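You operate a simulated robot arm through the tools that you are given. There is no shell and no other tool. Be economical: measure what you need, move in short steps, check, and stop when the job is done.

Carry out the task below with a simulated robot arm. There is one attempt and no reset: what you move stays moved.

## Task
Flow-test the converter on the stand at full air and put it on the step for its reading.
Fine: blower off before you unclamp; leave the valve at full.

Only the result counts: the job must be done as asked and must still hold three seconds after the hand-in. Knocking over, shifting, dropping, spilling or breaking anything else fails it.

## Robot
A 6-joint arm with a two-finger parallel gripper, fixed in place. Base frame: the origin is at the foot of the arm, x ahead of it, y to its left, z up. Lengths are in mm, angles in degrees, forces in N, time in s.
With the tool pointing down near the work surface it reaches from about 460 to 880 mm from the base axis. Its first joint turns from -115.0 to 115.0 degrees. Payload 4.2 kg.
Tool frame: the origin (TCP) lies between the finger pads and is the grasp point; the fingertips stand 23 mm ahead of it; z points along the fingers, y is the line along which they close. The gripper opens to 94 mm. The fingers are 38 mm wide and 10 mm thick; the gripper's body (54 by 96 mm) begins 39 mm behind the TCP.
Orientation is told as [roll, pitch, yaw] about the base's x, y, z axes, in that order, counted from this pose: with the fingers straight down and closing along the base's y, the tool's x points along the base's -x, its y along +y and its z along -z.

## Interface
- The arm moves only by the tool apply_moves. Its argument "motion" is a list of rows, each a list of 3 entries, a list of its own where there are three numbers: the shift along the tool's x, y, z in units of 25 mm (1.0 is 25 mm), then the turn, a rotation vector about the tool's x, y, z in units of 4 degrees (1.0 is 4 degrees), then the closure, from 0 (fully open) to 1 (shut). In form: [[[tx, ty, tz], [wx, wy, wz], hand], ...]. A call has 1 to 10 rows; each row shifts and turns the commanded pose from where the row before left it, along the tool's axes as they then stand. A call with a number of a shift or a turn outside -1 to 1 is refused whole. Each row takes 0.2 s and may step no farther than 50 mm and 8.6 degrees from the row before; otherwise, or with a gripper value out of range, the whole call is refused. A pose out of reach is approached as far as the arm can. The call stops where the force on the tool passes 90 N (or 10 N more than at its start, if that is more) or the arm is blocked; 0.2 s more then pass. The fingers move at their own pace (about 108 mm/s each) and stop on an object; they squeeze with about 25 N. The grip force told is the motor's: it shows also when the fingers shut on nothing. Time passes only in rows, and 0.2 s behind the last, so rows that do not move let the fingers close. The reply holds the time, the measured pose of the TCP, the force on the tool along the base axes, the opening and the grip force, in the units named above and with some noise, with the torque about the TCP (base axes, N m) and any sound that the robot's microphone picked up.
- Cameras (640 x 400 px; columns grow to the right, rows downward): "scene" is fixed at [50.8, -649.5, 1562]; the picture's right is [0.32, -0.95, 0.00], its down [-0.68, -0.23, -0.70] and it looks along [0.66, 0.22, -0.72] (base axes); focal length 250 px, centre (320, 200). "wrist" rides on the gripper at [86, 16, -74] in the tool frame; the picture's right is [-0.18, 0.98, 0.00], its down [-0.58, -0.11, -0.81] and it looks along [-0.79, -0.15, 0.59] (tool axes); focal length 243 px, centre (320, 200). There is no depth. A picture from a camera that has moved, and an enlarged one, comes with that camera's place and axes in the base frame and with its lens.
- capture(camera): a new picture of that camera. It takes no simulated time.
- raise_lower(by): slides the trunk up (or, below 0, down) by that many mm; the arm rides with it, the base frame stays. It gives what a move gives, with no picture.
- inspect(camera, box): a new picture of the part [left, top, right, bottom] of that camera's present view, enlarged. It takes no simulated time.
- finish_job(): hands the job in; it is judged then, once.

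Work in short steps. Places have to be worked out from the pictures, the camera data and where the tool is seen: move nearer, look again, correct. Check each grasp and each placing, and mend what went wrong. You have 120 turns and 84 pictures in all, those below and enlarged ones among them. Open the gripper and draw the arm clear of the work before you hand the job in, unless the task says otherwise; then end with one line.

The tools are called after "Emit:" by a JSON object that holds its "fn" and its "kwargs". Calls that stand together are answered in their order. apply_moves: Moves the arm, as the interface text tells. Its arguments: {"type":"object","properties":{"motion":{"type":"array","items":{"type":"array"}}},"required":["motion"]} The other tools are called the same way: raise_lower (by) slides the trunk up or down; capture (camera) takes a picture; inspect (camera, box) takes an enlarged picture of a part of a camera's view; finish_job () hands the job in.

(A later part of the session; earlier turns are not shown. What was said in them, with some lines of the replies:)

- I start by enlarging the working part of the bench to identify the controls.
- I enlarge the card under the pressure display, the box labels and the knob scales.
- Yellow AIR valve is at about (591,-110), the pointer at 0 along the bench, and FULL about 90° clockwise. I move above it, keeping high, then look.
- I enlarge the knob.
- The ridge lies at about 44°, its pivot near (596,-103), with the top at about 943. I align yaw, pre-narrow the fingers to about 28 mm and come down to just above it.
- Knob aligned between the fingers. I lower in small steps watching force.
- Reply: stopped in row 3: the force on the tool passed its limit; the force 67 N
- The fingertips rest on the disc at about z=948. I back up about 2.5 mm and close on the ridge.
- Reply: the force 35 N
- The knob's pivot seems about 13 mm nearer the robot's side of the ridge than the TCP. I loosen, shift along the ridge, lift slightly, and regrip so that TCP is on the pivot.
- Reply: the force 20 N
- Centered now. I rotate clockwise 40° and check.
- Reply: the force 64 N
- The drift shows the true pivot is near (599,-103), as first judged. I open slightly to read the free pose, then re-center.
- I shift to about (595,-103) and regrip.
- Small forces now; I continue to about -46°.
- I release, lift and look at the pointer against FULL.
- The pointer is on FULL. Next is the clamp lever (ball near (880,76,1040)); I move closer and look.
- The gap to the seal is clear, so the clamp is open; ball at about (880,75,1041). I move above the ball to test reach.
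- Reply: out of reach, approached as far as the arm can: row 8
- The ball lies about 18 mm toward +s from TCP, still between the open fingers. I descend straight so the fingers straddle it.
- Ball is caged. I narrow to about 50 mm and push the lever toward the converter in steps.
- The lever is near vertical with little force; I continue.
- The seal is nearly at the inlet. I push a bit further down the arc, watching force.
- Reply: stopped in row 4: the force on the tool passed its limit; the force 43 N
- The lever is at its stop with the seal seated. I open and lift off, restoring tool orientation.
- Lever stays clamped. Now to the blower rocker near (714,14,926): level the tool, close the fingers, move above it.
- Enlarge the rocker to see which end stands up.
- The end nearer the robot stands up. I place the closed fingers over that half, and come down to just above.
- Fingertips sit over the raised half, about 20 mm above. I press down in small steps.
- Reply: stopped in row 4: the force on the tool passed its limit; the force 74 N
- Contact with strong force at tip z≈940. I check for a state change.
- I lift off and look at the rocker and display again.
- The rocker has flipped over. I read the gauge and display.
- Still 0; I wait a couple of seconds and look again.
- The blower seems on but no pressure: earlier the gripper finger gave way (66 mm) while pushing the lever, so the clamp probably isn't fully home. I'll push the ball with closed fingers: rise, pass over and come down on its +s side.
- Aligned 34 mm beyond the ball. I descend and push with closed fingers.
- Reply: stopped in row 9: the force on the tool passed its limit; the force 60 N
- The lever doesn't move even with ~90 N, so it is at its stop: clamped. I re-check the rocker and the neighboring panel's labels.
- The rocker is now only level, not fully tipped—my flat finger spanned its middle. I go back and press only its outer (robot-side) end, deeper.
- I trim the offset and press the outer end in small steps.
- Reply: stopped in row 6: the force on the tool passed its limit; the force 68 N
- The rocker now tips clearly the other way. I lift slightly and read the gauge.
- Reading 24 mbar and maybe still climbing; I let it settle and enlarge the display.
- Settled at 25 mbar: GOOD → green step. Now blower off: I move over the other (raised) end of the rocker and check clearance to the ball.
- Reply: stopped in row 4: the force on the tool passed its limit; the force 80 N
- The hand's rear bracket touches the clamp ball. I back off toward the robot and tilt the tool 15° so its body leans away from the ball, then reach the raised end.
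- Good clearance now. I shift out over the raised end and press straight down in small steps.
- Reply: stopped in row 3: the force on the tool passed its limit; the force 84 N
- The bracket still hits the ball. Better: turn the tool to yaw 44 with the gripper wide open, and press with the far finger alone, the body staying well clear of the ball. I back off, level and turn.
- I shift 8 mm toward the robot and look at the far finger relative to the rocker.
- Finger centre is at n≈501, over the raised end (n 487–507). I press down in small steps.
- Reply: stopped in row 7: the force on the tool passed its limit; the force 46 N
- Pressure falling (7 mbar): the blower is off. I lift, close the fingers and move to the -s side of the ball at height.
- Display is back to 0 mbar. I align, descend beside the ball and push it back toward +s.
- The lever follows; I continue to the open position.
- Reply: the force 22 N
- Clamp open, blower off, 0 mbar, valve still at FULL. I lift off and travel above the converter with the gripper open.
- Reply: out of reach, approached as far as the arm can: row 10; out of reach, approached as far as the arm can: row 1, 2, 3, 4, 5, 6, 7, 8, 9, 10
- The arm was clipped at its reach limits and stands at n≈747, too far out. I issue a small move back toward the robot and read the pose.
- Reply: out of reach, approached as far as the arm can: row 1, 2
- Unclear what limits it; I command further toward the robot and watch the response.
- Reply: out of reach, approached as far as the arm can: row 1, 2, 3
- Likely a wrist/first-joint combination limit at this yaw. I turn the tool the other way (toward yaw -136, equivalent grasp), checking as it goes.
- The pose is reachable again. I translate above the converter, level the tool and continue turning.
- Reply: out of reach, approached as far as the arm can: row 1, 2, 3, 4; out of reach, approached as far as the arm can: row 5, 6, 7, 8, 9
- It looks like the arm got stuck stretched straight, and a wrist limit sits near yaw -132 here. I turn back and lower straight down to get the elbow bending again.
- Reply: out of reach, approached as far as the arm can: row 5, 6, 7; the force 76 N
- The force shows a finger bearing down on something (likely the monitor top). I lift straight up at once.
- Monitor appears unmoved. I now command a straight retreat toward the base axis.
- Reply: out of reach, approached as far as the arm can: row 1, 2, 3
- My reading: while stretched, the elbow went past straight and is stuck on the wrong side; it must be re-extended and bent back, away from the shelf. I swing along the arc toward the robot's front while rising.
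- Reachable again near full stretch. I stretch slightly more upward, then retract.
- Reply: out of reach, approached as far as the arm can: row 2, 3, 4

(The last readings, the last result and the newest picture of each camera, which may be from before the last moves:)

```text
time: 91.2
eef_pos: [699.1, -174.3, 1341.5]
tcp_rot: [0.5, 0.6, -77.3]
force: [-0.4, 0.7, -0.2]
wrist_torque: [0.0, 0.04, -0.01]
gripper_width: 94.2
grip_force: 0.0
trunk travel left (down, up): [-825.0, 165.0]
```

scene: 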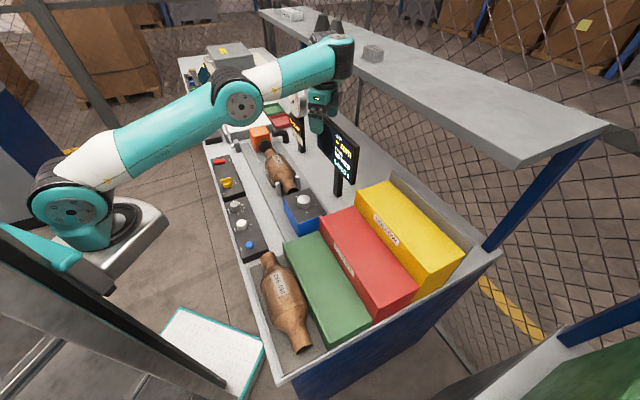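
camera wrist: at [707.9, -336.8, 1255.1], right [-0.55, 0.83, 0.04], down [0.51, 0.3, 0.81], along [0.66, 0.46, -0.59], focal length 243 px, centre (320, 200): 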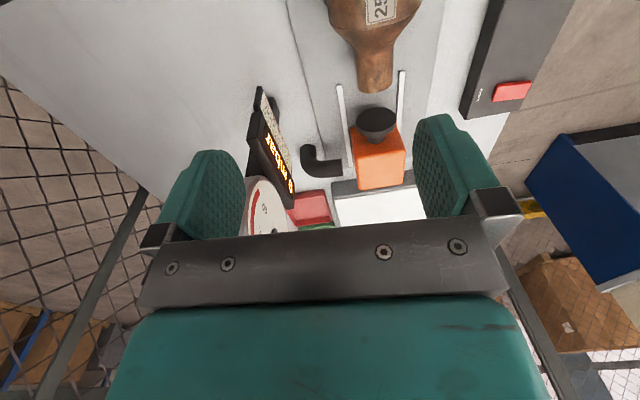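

Unstuck. I turn toward yaw 44 while descending to 1150 here, staying well inside reach.

Emit:
{"fn": "apply_moves", "kwargs": {"motion": [[[0, 0, 0.38], [0, 0, -1], 0], [[0, 0, 0.38], [0, 0, -1], 0], [[0, 0, 0.38], [0, 0, -1], 0], [[0, 0, 0.38], [0, 0, -1], 0], [[0, 0, 0.38], [0, 0, -1], 0], [[0, 0, 0.38], [0, 0, -1], 0], [[0, 0, 0.38], [0, 0, -1], 0], [[0, 0, 0.38], [0, 0, -1], 0], [[0, 0, 0.38], [0, 0, -1], 0], [[0, 0, 0.38], [0, 0, -1], 0]]}}

Emit:
{"fn": "apply_moves", "kwargs": {"motion": [[[0, 0, 0.38], [0, 0, -1], 0], [[0, 0, 0.38], [0, 0, -1], 0], [[0, 0, 0.38], [0, 0, -1], 0], [[0, 0, 0.38], [0, 0, -1], 0], [[0, 0, 0.38], [0, 0, -1], 0], [[0, 0, 0.38], [0, 0, -1], 0], [[0, 0, 0.38], [0, 0, -1], 0], [[0, 0, 0.38], [0, 0, -1], 0], [[0, 0, 0.38], [0, 0, -1], 0], [[0, 0, 0.38], [0, 0, -1], 0]]}}

Emit:
{"fn": "apply_moves", "kwargs": {"motion": [[[0, 0, 0], [0, 0, -1], 0], [[0, 0, 0], [0, 0, -1], 0], [[0, 0, 0], [0, 0, -1], 0], [[0, 0, 0], [0, 0, -1], 0], [[0, 0, 0], [0, 0, -1], 0], [[0, 0, 0], [0, 0, -1], 0], [[0, 0, 0], [0, 0, -1], 0], [[0, 0, 0], [0, 0, -1], 0], [[0, 0, 0], [0, 0, -1], 0], [[0, 0, 0], [0, 0, -0.4], 0]]}}

```text
time: 93.4
eef_pos: [698.9, -172.9, 1245.0]
tcp_rot: [0.9, 0.2, -37.4]
force: [-0.3, 0.1, -0.2]
wrist_torque: [-0.02, 0.0, 0.0]
gripper_width: 94.1
grip_force: 0.0
trunk travel left (down, up): [-825.0, 165.0]
```

```text
time: 95.6
eef_pos: [698.6, -171.3, 1150.4]
tcp_rot: [0.6, -0.4, 2.6]
force: [0.4, -0.5, -0.3]
wrist_torque: [0.02, -0.03, 0.01]
gripper_width: 94.1
grip_force: 0.1
trunk travel left (down, up): [-825.0, 165.0]
```

```text
time: 97.8
eef_pos: [699.3, -171.7, 1152.0]
tcp_rot: [0.4, -0.7, 40.2]
force: [-0.9, -0.3, -0.2]
wrist_torque: [0.01, -0.02, 0.02]
gripper_width: 93.9
grip_force: 0.0
trunk travel left (down, up): [-825.0, 165.0]
```

Now I move above the converter body and look.

Emit:
{"fn": "apply_moves", "kwargs": {"motion": [[[0.77, -0.8, 0], [0, 0, 0], 0], [[0.77, -0.8, 0], [0, 0, 0], 0], [[0.77, -0.8, 0], [0, 0, 0], 0], [[0.77, -0.8, 0], [0, 0, 0], 0], [[0, 0, 0], [0, 0, -0.95], 0], [[0, 0, 0], [0, 0, 0], 0]]}}

Emit:
{"fn": "capture", "kwargs": {"camera": "wrist"}}

```text
time: 99.2
eef_pos: [692.3, -283.0, 1149.4]
tcp_rot: [0.1, -0.6, 44.0]
force: [0.8, -0.2, 0.2]
wrist_torque: [0.01, -0.01, 0.02]
gripper_width: 93.7
grip_force: 0.1
trunk travel left (down, up): [-825.0, 165.0]
```

```text
14 pictures are left
camera wrist: at [618.6, -333.0, 1223.4], right [-0.55, 0.83, 0.01], down [0.49, 0.32, 0.81], along [0.68, 0.45, -0.58], focal length 243 px, centre (320, 200)
```

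wrist: 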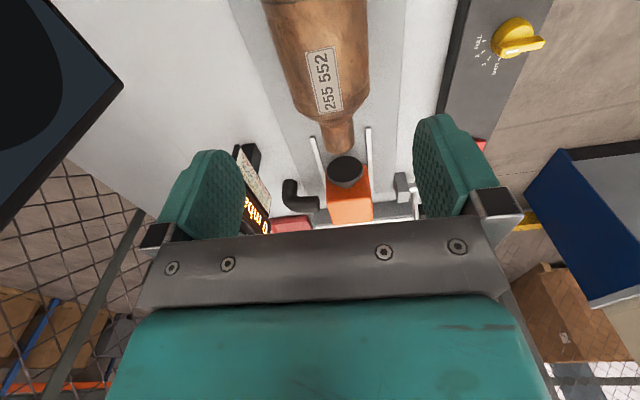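

Reachable. I enlarge to measure the body width versus my 94 mm opening.

Emit:
{"fn": "inspect", "kwargs": {"camera": "wrist", "box": [240, 0, 410, 160]}}

Emit:
{"fn": "inspect", "kwargs": {"camera": "scene", "box": [250, 135, 330, 235]}}

```text
2.50 times, centred on (325, 80) of wrist
camera zoom: at [618.6, -333.0, 1223.4], right [-0.55, 0.83, 0.01], down [0.49, 0.32, 0.81], along [0.68, 0.45, -0.58], focal length 606 px, centre (308, 500)
```

zoom: 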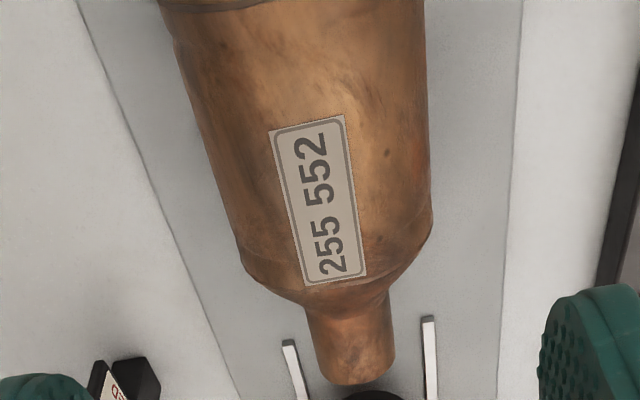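

```text
4.00 times, centred on (290, 185) of scene
camera zoom: at [50.8, -649.5, 1562.0], right [0.32, -0.95, 0.0], down [-0.68, -0.23, -0.7], along [0.66, 0.22, -0.72], focal length 1001 px, centre (440, 260)
```

zoom: 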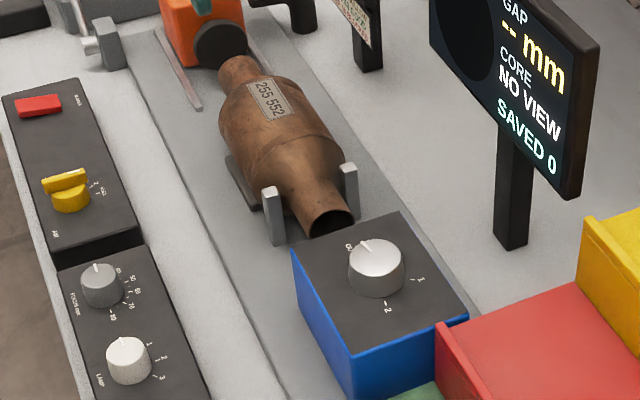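

Body diameter looks about 90–93 mm with axis n≈687, z≈950; its middle is near s≈335. I line up there and come down to just above the widest part.

Emit:
{"fn": "apply_moves", "kwargs": {"motion": [[[-0.66, -0.06, 0], [-0.1, 0.1, 0], 0], [[-0.66, -0.05, 0], [0, 0, 0], 0], [[0, 0, 1], [0, 0, 0], 0], [[0, 0, 1], [0, 0, 0], 0], [[0, 0, 1], [0, 0, 0], 0], [[0, 0, 1], [0, 0, 0], 0], [[0, 0, 1], [0, 0, 0], 0], [[0, 0, 0.4], [0, 0, 0], 0], [[0, 0, 0], [0, 0, 0], 0]]}}

Emit:
{"fn": "capture", "kwargs": {"camera": "wrist"}}

```text
time: 101.2
eef_pos: [717.3, -259.4, 1014.3]
tcp_rot: [0.6, -0.3, 44.0]
force: [0.9, 0.9, -0.3]
wrist_torque: [0.01, -0.03, 0.01]
gripper_width: 94.3
grip_force: 0.1
trunk travel left (down, up): [-825.0, 165.0]
```

```text
11 pictures are left
camera wrist: at [644.6, -309.4, 1088.9], right [-0.55, 0.84, 0.01], down [0.5, 0.32, 0.81], along [0.67, 0.45, -0.59], focal length 243 px, centre (320, 200)
```

wrist: 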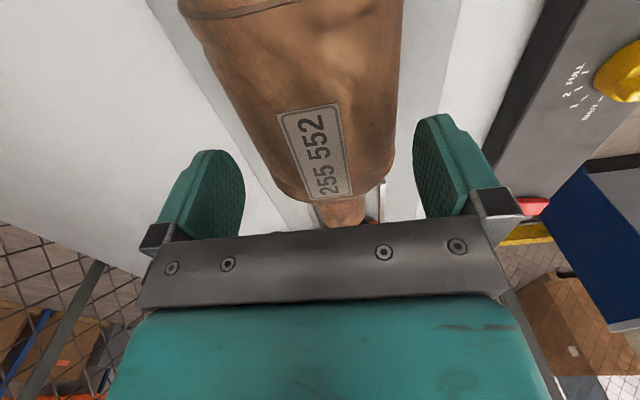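

Centred within about 2 mm; I trim and descend in small steps to straddle the body.

Emit:
{"fn": "apply_moves", "kwargs": {"motion": [[[0, -0.1, 0.4], [0, 0, 0], 0], [[0, 0, 0.4], [0, 0, 0], 0], [[0, 0, 0.4], [0, 0, 0], 0], [[0, 0, 0.3], [0, 0, 0], 0], [[0, 0, 0.3], [0, 0, 0], 0], [[0, 0, 0], [0, 0, 0], 0]]}}

```text
time: 102.6
eef_pos: [718.8, -260.7, 968.5]
tcp_rot: [0.6, -0.2, 43.9]
force: [-1.0, 2.1, -0.1]
wrist_torque: [0.05, -0.02, 0.04]
gripper_width: 93.9
grip_force: 0.0
trunk travel left (down, up): [-825.0, 165.0]
```

No contact. A little lower, then close.

Emit:
{"fn": "apply_moves", "kwargs": {"motion": [[[0, 0, 0.2], [0, 0, 0], 0], [[0, 0, 0.12], [0, 0, 0], 0], [[0, 0, 0], [0, 0, 0], 0]]}}

Emit:
{"fn": "apply_moves", "kwargs": {"motion": [[[0, 0, 0], [0, 0, 0], 1], [[0, 0, 0], [0, 0, 0], 1], [[0, 0, 0], [0, 0, 0], 1]]}}

```text
time: 103.4
eef_pos: [718.5, -262.1, 961.7]
tcp_rot: [0.6, -0.3, 44.0]
force: [-0.8, 0.9, 1.0]
wrist_torque: [-0.03, 0.01, 0.03]
gripper_width: 94.0
grip_force: 0.0
trunk travel left (down, up): [-825.0, 165.0]
```

```text
time: 104.2
eef_pos: [718.9, -260.0, 961.3]
tcp_rot: [0.7, -0.3, 44.0]
force: [-3.2, 13.5, 1.8]
wrist_torque: [0.04, -0.06, -0.88]
gripper_width: 88.6
grip_force: 25.8
trunk travel left (down, up): [-825.0, 165.0]
```

Gripped at 88.6 mm. I lift slowly and check.

Emit:
{"fn": "apply_moves", "kwargs": {"motion": [[[0, 0, -0.3], [0, 0, 0], 1], [[0, 0, -0.4], [0, 0, 0], 1], [[0, 0, -0.5], [0, 0, 0], 1], [[0, 0, -0.5], [0, 0, 0], 1], [[0, 0, 0], [0, 0, 0], 1]]}}

Emit:
{"fn": "inspect", "kwargs": {"camera": "scene", "box": [230, 110, 370, 230]}}

```text
time: 105.4
eef_pos: [719.7, -263.1, 1004.2]
tcp_rot: [0.5, -0.3, 43.9]
force: [0.2, 0.1, -12.5]
wrist_torque: [0.08, -0.06, 0.02]
gripper_width: 88.7
grip_force: 25.2
trunk travel left (down, up): [-825.0, 165.0]
```

```text
3.33 times, centred on (300, 170) of scene
camera zoom: at [50.8, -649.5, 1562.0], right [0.32, -0.95, 0.0], down [-0.68, -0.23, -0.7], along [0.66, 0.22, -0.72], focal length 834 px, centre (387, 300)
```

zoom: 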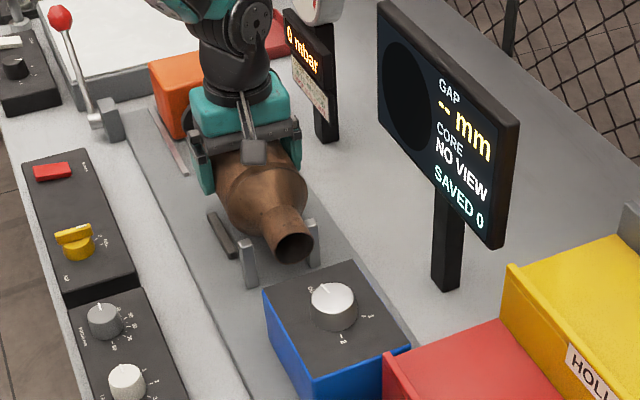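

Held well (about 12.5 N, level). I raise it to a safe height and study the green step more closely.

Emit:
{"fn": "apply_moves", "kwargs": {"motion": [[[0, 0, -0.8], [0, 0, 0], 1], [[0, 0, -0.8], [0, 0, 0], 1], [[0, 0, -0.8], [0, 0, 0], 1], [[0, 0, -0.8], [0, 0, 0], 1], [[0, 0, -0.8], [0, 0, 0], 1], [[0, 0, 0], [0, 0, 0], 1]]}}

Emit:
{"fn": "inspect", "kwargs": {"camera": "scene", "box": [240, 220, 430, 390]}}

```text
time: 106.8
eef_pos: [718.8, -263.5, 1104.6]
tcp_rot: [0.6, -0.3, 44.0]
force: [-0.1, 0.0, -12.7]
wrist_torque: [0.05, -0.05, 0.03]
gripper_width: 88.4
grip_force: 25.1
trunk travel left (down, up): [-825.0, 165.0]
```

```text
2.35 times, centred on (335, 305) of scene
camera zoom: at [50.8, -649.5, 1562.0], right [0.32, -0.95, 0.0], down [-0.68, -0.23, -0.7], along [0.66, 0.22, -0.72], focal length 589 px, centre (285, -47)
```

zoom: 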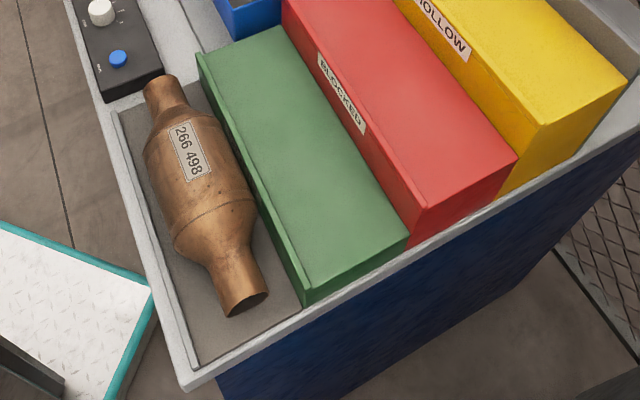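

Green step spans about n 590–703, s -280…+8, with a lip toward the front; I aim for TCP n≈642, s≈-140. I carry it along the bench.

Emit:
{"fn": "apply_moves", "kwargs": {"motion": [[[0.95, 0.09, 0], [0, 0, 0], 1], [[0.95, 0.09, 0], [0, 0, 0], 1], [[0.95, 0.09, 0], [0, 0, 0], 1], [[0.95, 0.09, 0], [0, 0, 0], 1], [[0.95, 0.09, 0], [0, 0, 0], 1], [[0.95, 0.09, 0], [0, 0, 0], 1], [[0.95, 0.09, 0], [0, 0, 0], 1], [[0.95, 0.09, 0], [0, 0, 0], 1], [[0.95, 0.09, 0], [0, 0, 0], 1], [[0.95, 0.09, 0], [0, 0, 0], 1]]}}

```text
time: 109.0
eef_pos: [534.5, -411.7, 1103.1]
tcp_rot: [0.6, -0.3, 44.0]
force: [-0.2, 0.5, -11.9]
wrist_torque: [0.05, -0.06, -0.01]
gripper_width: 88.5
grip_force: 25.1
trunk travel left (down, up): [-825.0, 165.0]
```

Fine so far; I continue in a shorter batch to watch for the wrist limit.

Emit:
{"fn": "apply_moves", "kwargs": {"motion": [[[0.95, 0.09, 0], [0, 0, 0], 1], [[0.95, 0.09, 0], [0, 0, 0], 1], [[0.95, 0.09, 0], [0, 0, 0], 1], [[0.95, 0.09, 0], [0, 0, 0], 1], [[0.95, 0.09, 0], [0, 0, 0], 1], [[0.95, 0.09, 0], [0, 0, 0], 1]]}}

```text
time: 110.4
eef_pos: [421.9, -503.0, 1101.7]
tcp_rot: [0.7, -0.4, 44.1]
force: [1.1, 1.0, -12.6]
wrist_torque: [0.07, -0.06, -0.04]
gripper_width: 88.5
grip_force: 24.7
trunk travel left (down, up): [-825.0, 165.0]
```

Emit:
{"fn": "apply_moves", "kwargs": {"motion": [[[0.95, 0.09, 0], [0, 0, 0], 1], [[0.95, 0.09, 0], [0, 0, 0], 1]]}}

Emit:
{"fn": "apply_moves", "kwargs": {"motion": [[[0.95, 0.09, 0], [0, 0, 0], 1], [[0.9, 0.09, 0], [0, 0, 0], 1], [[0, 0, 0], [0, 0, 0], 1]]}}

Emit:
{"fn": "capture", "kwargs": {"camera": "scene"}}

```text
time: 111.0
eef_pos: [383.5, -532.3, 1101.5]
tcp_rot: [0.8, -0.5, 43.9]
force: [0.7, -0.3, -12.3]
wrist_torque: [0.04, -0.09, 0.0]
gripper_width: 88.7
grip_force: 25.1
trunk travel left (down, up): [-825.0, 165.0]
```

```text
time: 111.8
eef_pos: [348.4, -560.7, 1101.2]
tcp_rot: [0.7, -0.3, 43.9]
force: [0.0, 0.4, -11.4]
wrist_torque: [0.07, -0.08, -0.01]
gripper_width: 88.4
grip_force: 25.4
trunk travel left (down, up): [-825.0, 165.0]
```

```text
8 pictures are left
```

scene: 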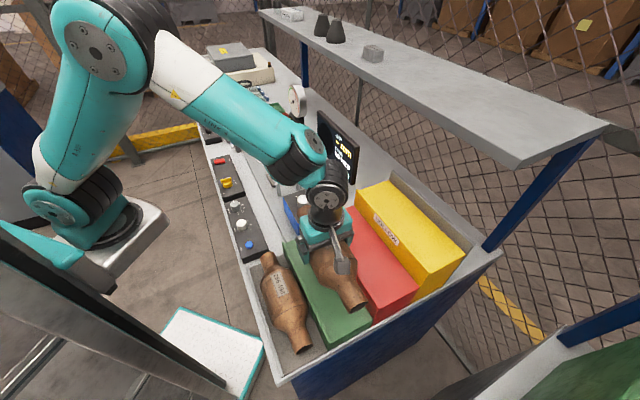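

In position above the green step. I check lateral alignment with the wrist camera.

Emit:
{"fn": "capture", "kwargs": {"camera": "wrist"}}

```text
7 pictures are left
camera wrist: at [274.7, -610.9, 1176.0], right [-0.55, 0.83, 0.01], down [0.5, 0.31, 0.81], along [0.67, 0.45, -0.59], focal length 243 px, centre (320, 200)
```

wrist: 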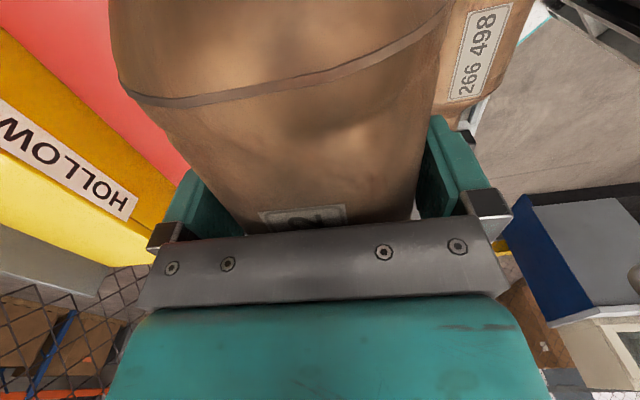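

From two views the steps come out at z≈940 (green), 1013 (red), 1084 (yellow), the red wall at n≈702. I shift to n≈640 and descend to just above contact.

Emit:
{"fn": "apply_moves", "kwargs": {"motion": [[[0, 0.22, 0], [0, 0, 0], 1], [[0, 0, 0.9], [0, 0, 0], 1], [[0, 0, 0.9], [0, 0, 0], 1], [[0, 0, 0.9], [0, 0, 0], 1], [[0, 0, 0.6], [0, 0, 0], 1], [[0, 0, 0.3], [0, 0, 0], 1], [[0, 0, 0], [0, 0, 0], 1]]}}

Emit:
{"fn": "inspect", "kwargs": {"camera": "scene", "box": [260, 190, 420, 360]}}

```text
time: 113.4
eef_pos: [344.1, -555.3, 1012.5]
tcp_rot: [0.6, -0.4, 44.1]
force: [-0.6, -0.4, -11.1]
wrist_torque: [0.08, -0.08, 0.01]
gripper_width: 88.5
grip_force: 24.7
trunk travel left (down, up): [-825.0, 165.0]
```

```text
2.35 times, centred on (340, 275) of scene
camera zoom: at [50.8, -649.5, 1562.0], right [0.32, -0.95, 0.0], down [-0.68, -0.23, -0.7], along [0.66, 0.22, -0.72], focal length 589 px, centre (273, 24)
```

zoom: 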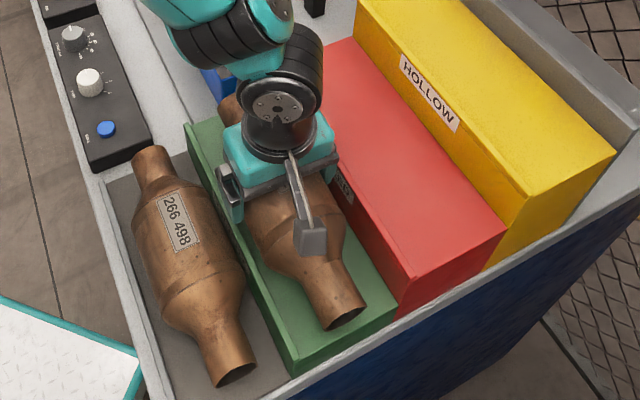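

Well centred on green. I lower in small steps, watching for the load to come off.

Emit:
{"fn": "apply_moves", "kwargs": {"motion": [[[0, 0, 0.2], [0, 0, 0], 1], [[0, 0, 0.2], [0, 0, 0], 1], [[0, 0, 0], [0, 0, 0], 1]]}}

Emit:
{"fn": "apply_moves", "kwargs": {"motion": [[[0, 0, 0.15], [0, 0, 0], 1], [[0, 0, 0], [0, 0, 0], 1]]}}

Emit:
{"fn": "apply_moves", "kwargs": {"motion": [[[0, 0, 0.12], [0, 0, 0], 1], [[0, 0, 0], [0, 0, 0], 1]]}}

```text
time: 114.2
eef_pos: [343.6, -554.8, 1004.7]
tcp_rot: [0.4, -0.3, 44.0]
force: [0.3, 3.4, 19.0]
wrist_torque: [-0.24, -0.26, 0.0]
gripper_width: 88.5
grip_force: 24.8
trunk travel left (down, up): [-825.0, 165.0]
```

```text
time: 114.8
eef_pos: [344.4, -555.2, 1001.7]
tcp_rot: [0.2, -0.2, 44.0]
force: [3.2, 2.1, 45.5]
wrist_torque: [-0.08, 0.12, 0.09]
gripper_width: 88.7
grip_force: 24.5
trunk travel left (down, up): [-825.0, 165.0]
```

```text
time: 115.4
eef_pos: [344.2, -555.2, 1000.4]
tcp_rot: [-0.1, -0.1, 44.0]
force: [4.2, 7.0, 74.8]
wrist_torque: [0.74, 0.61, 0.02]
gripper_width: 88.6
grip_force: 25.2
trunk travel left (down, up): [-825.0, 165.0]
```

Contact made at about 1005 (slightly overpressed). I ease up to near-zero load, then open.

Emit:
{"fn": "apply_moves", "kwargs": {"motion": [[[0, 0, -0.32], [0, 0, 0], 1], [[0, 0, 0], [0, 0, 0], 1]]}}

```text
time: 116.0
eef_pos: [344.5, -555.0, 1002.0]
tcp_rot: [0.7, -0.3, 44.0]
force: [2.5, -6.7, 9.4]
wrist_torque: [-1.26, 0.37, 0.4]
gripper_width: 88.6
grip_force: 25.2
trunk travel left (down, up): [-825.0, 165.0]
```

Nearly neutral; I open and check that it stays.

Emit:
{"fn": "apply_moves", "kwargs": {"motion": [[[0, 0, 0], [0, 0, 0], 0], [[0, 0, 0], [0, 0, 0], 0], [[0, 0, 0], [0, 0, 0], 0]]}}

Emit:
{"fn": "inspect", "kwargs": {"camera": "scene", "box": [260, 190, 420, 360]}}

```text
time: 116.8
eef_pos: [344.2, -555.0, 1002.4]
tcp_rot: [0.7, -0.5, 44.0]
force: [1.0, 0.4, -0.3]
wrist_torque: [-0.03, 0.04, 0.0]
gripper_width: 94.1
grip_force: 0.1
trunk travel left (down, up): [-825.0, 165.0]
```

```text
2.35 times, centred on (340, 275) of scene
camera zoom: at [50.8, -649.5, 1562.0], right [0.32, -0.95, 0.0], down [-0.68, -0.23, -0.7], along [0.66, 0.22, -0.72], focal length 589 px, centre (273, 24)
```

zoom: 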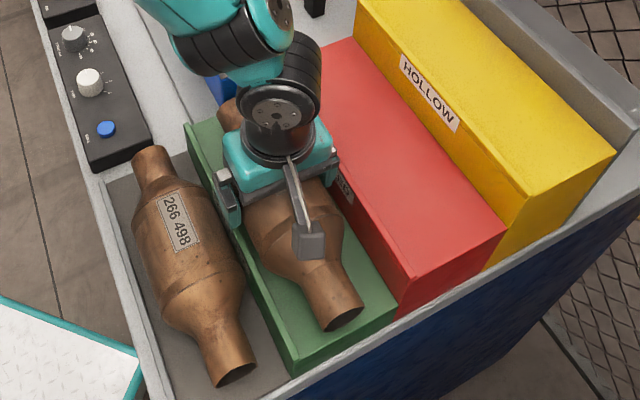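

The converter rests on green. I lift slowly straight up, then clear.

Emit:
{"fn": "apply_moves", "kwargs": {"motion": [[[0, 0, -0.3], [0, 0, 0], 0], [[0, 0, -0.5], [0, 0, 0], 0], [[0, 0, -0.8], [0, 0, 0], 0], [[0, 0, -1], [0, 0, 0], 0], [[0, 0, -1], [0, 0, 0], 0], [[0, 0, -1], [0, 0, 0], 0], [[0, 0, -1], [0, 0, 0], 0], [[0, 0, -1], [0, 0, 0], 0], [[0, 0, 0], [0, 0, 0], 0]]}}

Emit:
{"fn": "capture", "kwargs": {"camera": "scene"}}

```text
time: 118.8
eef_pos: [343.7, -559.0, 1168.3]
tcp_rot: [0.6, -0.4, 44.1]
force: [0.5, 0.8, 0.6]
wrist_torque: [-0.05, 0.03, -0.03]
gripper_width: 93.8
grip_force: 0.1
trunk travel left (down, up): [-825.0, 165.0]
```

```text
4 pictures are left
```

scene: 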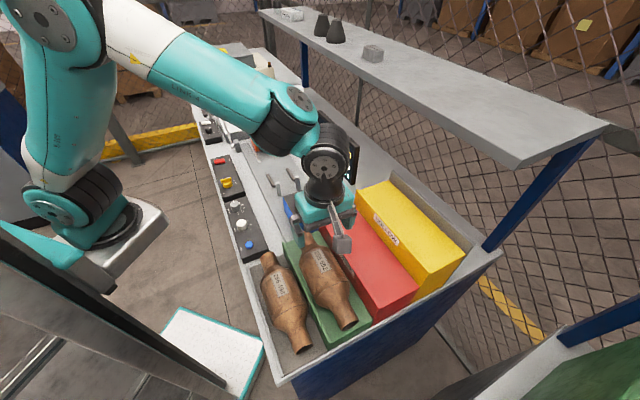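

Released cleanly. I draw the arm back a bit and do a final check of converter and controls.

Emit:
{"fn": "apply_moves", "kwargs": {"motion": [[[0, 0.8, -0.8], [0, 0, 0], 0], [[0, 0.8, -0.8], [0, 0, 0], 0], [[0, 0.8, -0.8], [0, 0, 0], 0], [[0, 0.6, -0.6], [0, 0, 0], 0], [[0, 0, 0], [0, 0, 0], 0]]}}

Emit:
{"fn": "inspect", "kwargs": {"camera": "scene", "box": [240, 210, 420, 370]}}

Emit:
{"fn": "inspect", "kwargs": {"camera": "scene", "box": [195, 90, 320, 215]}}

```text
time: 120.0
eef_pos: [292.2, -504.6, 1244.2]
tcp_rot: [0.7, -0.4, 43.9]
force: [0.0, 1.1, -0.8]
wrist_torque: [0.0, 0.02, 0.0]
gripper_width: 93.9
grip_force: 0.0
trunk travel left (down, up): [-825.0, 165.0]
```

```text
2.50 times, centred on (330, 290) of scene
camera zoom: at [50.8, -649.5, 1562.0], right [0.32, -0.95, 0.0], down [-0.68, -0.23, -0.7], along [0.66, 0.22, -0.72], focal length 625 px, centre (295, -25)
```

zoom: 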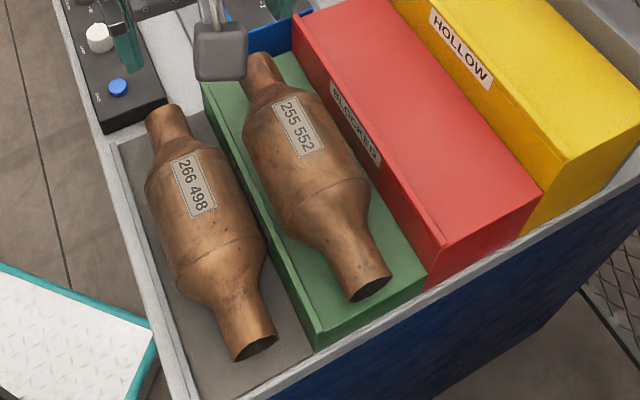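

```text
3.20 times, centred on (258, 152) of scene
camera zoom: at [50.8, -649.5, 1562.0], right [0.32, -0.95, 0.0], down [-0.68, -0.23, -0.7], along [0.66, 0.22, -0.72], focal length 800 px, centre (520, 352)
```

zoom: 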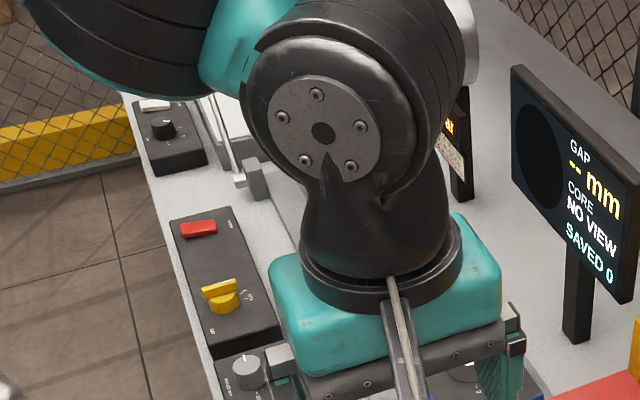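

Converter 255 552 is stable on green, the valve is at FULL, the blower is off, the clamp is open and the arm is clear. I hand in.

Emit:
{"fn": "finish_job", "kwargs": {}}

```text
The job is handed in.
```

Converter 255 552 read 25 mbar at full air, which the card lists as GOOD (10 to 40). It is on the green step; the blower was off before I unclamped, and the valve is still at FULL. While recovering from a stretched-out pose, one finger briefly pressed on what looked like the top of the GAP display (about 75 N), which did not appear to move.
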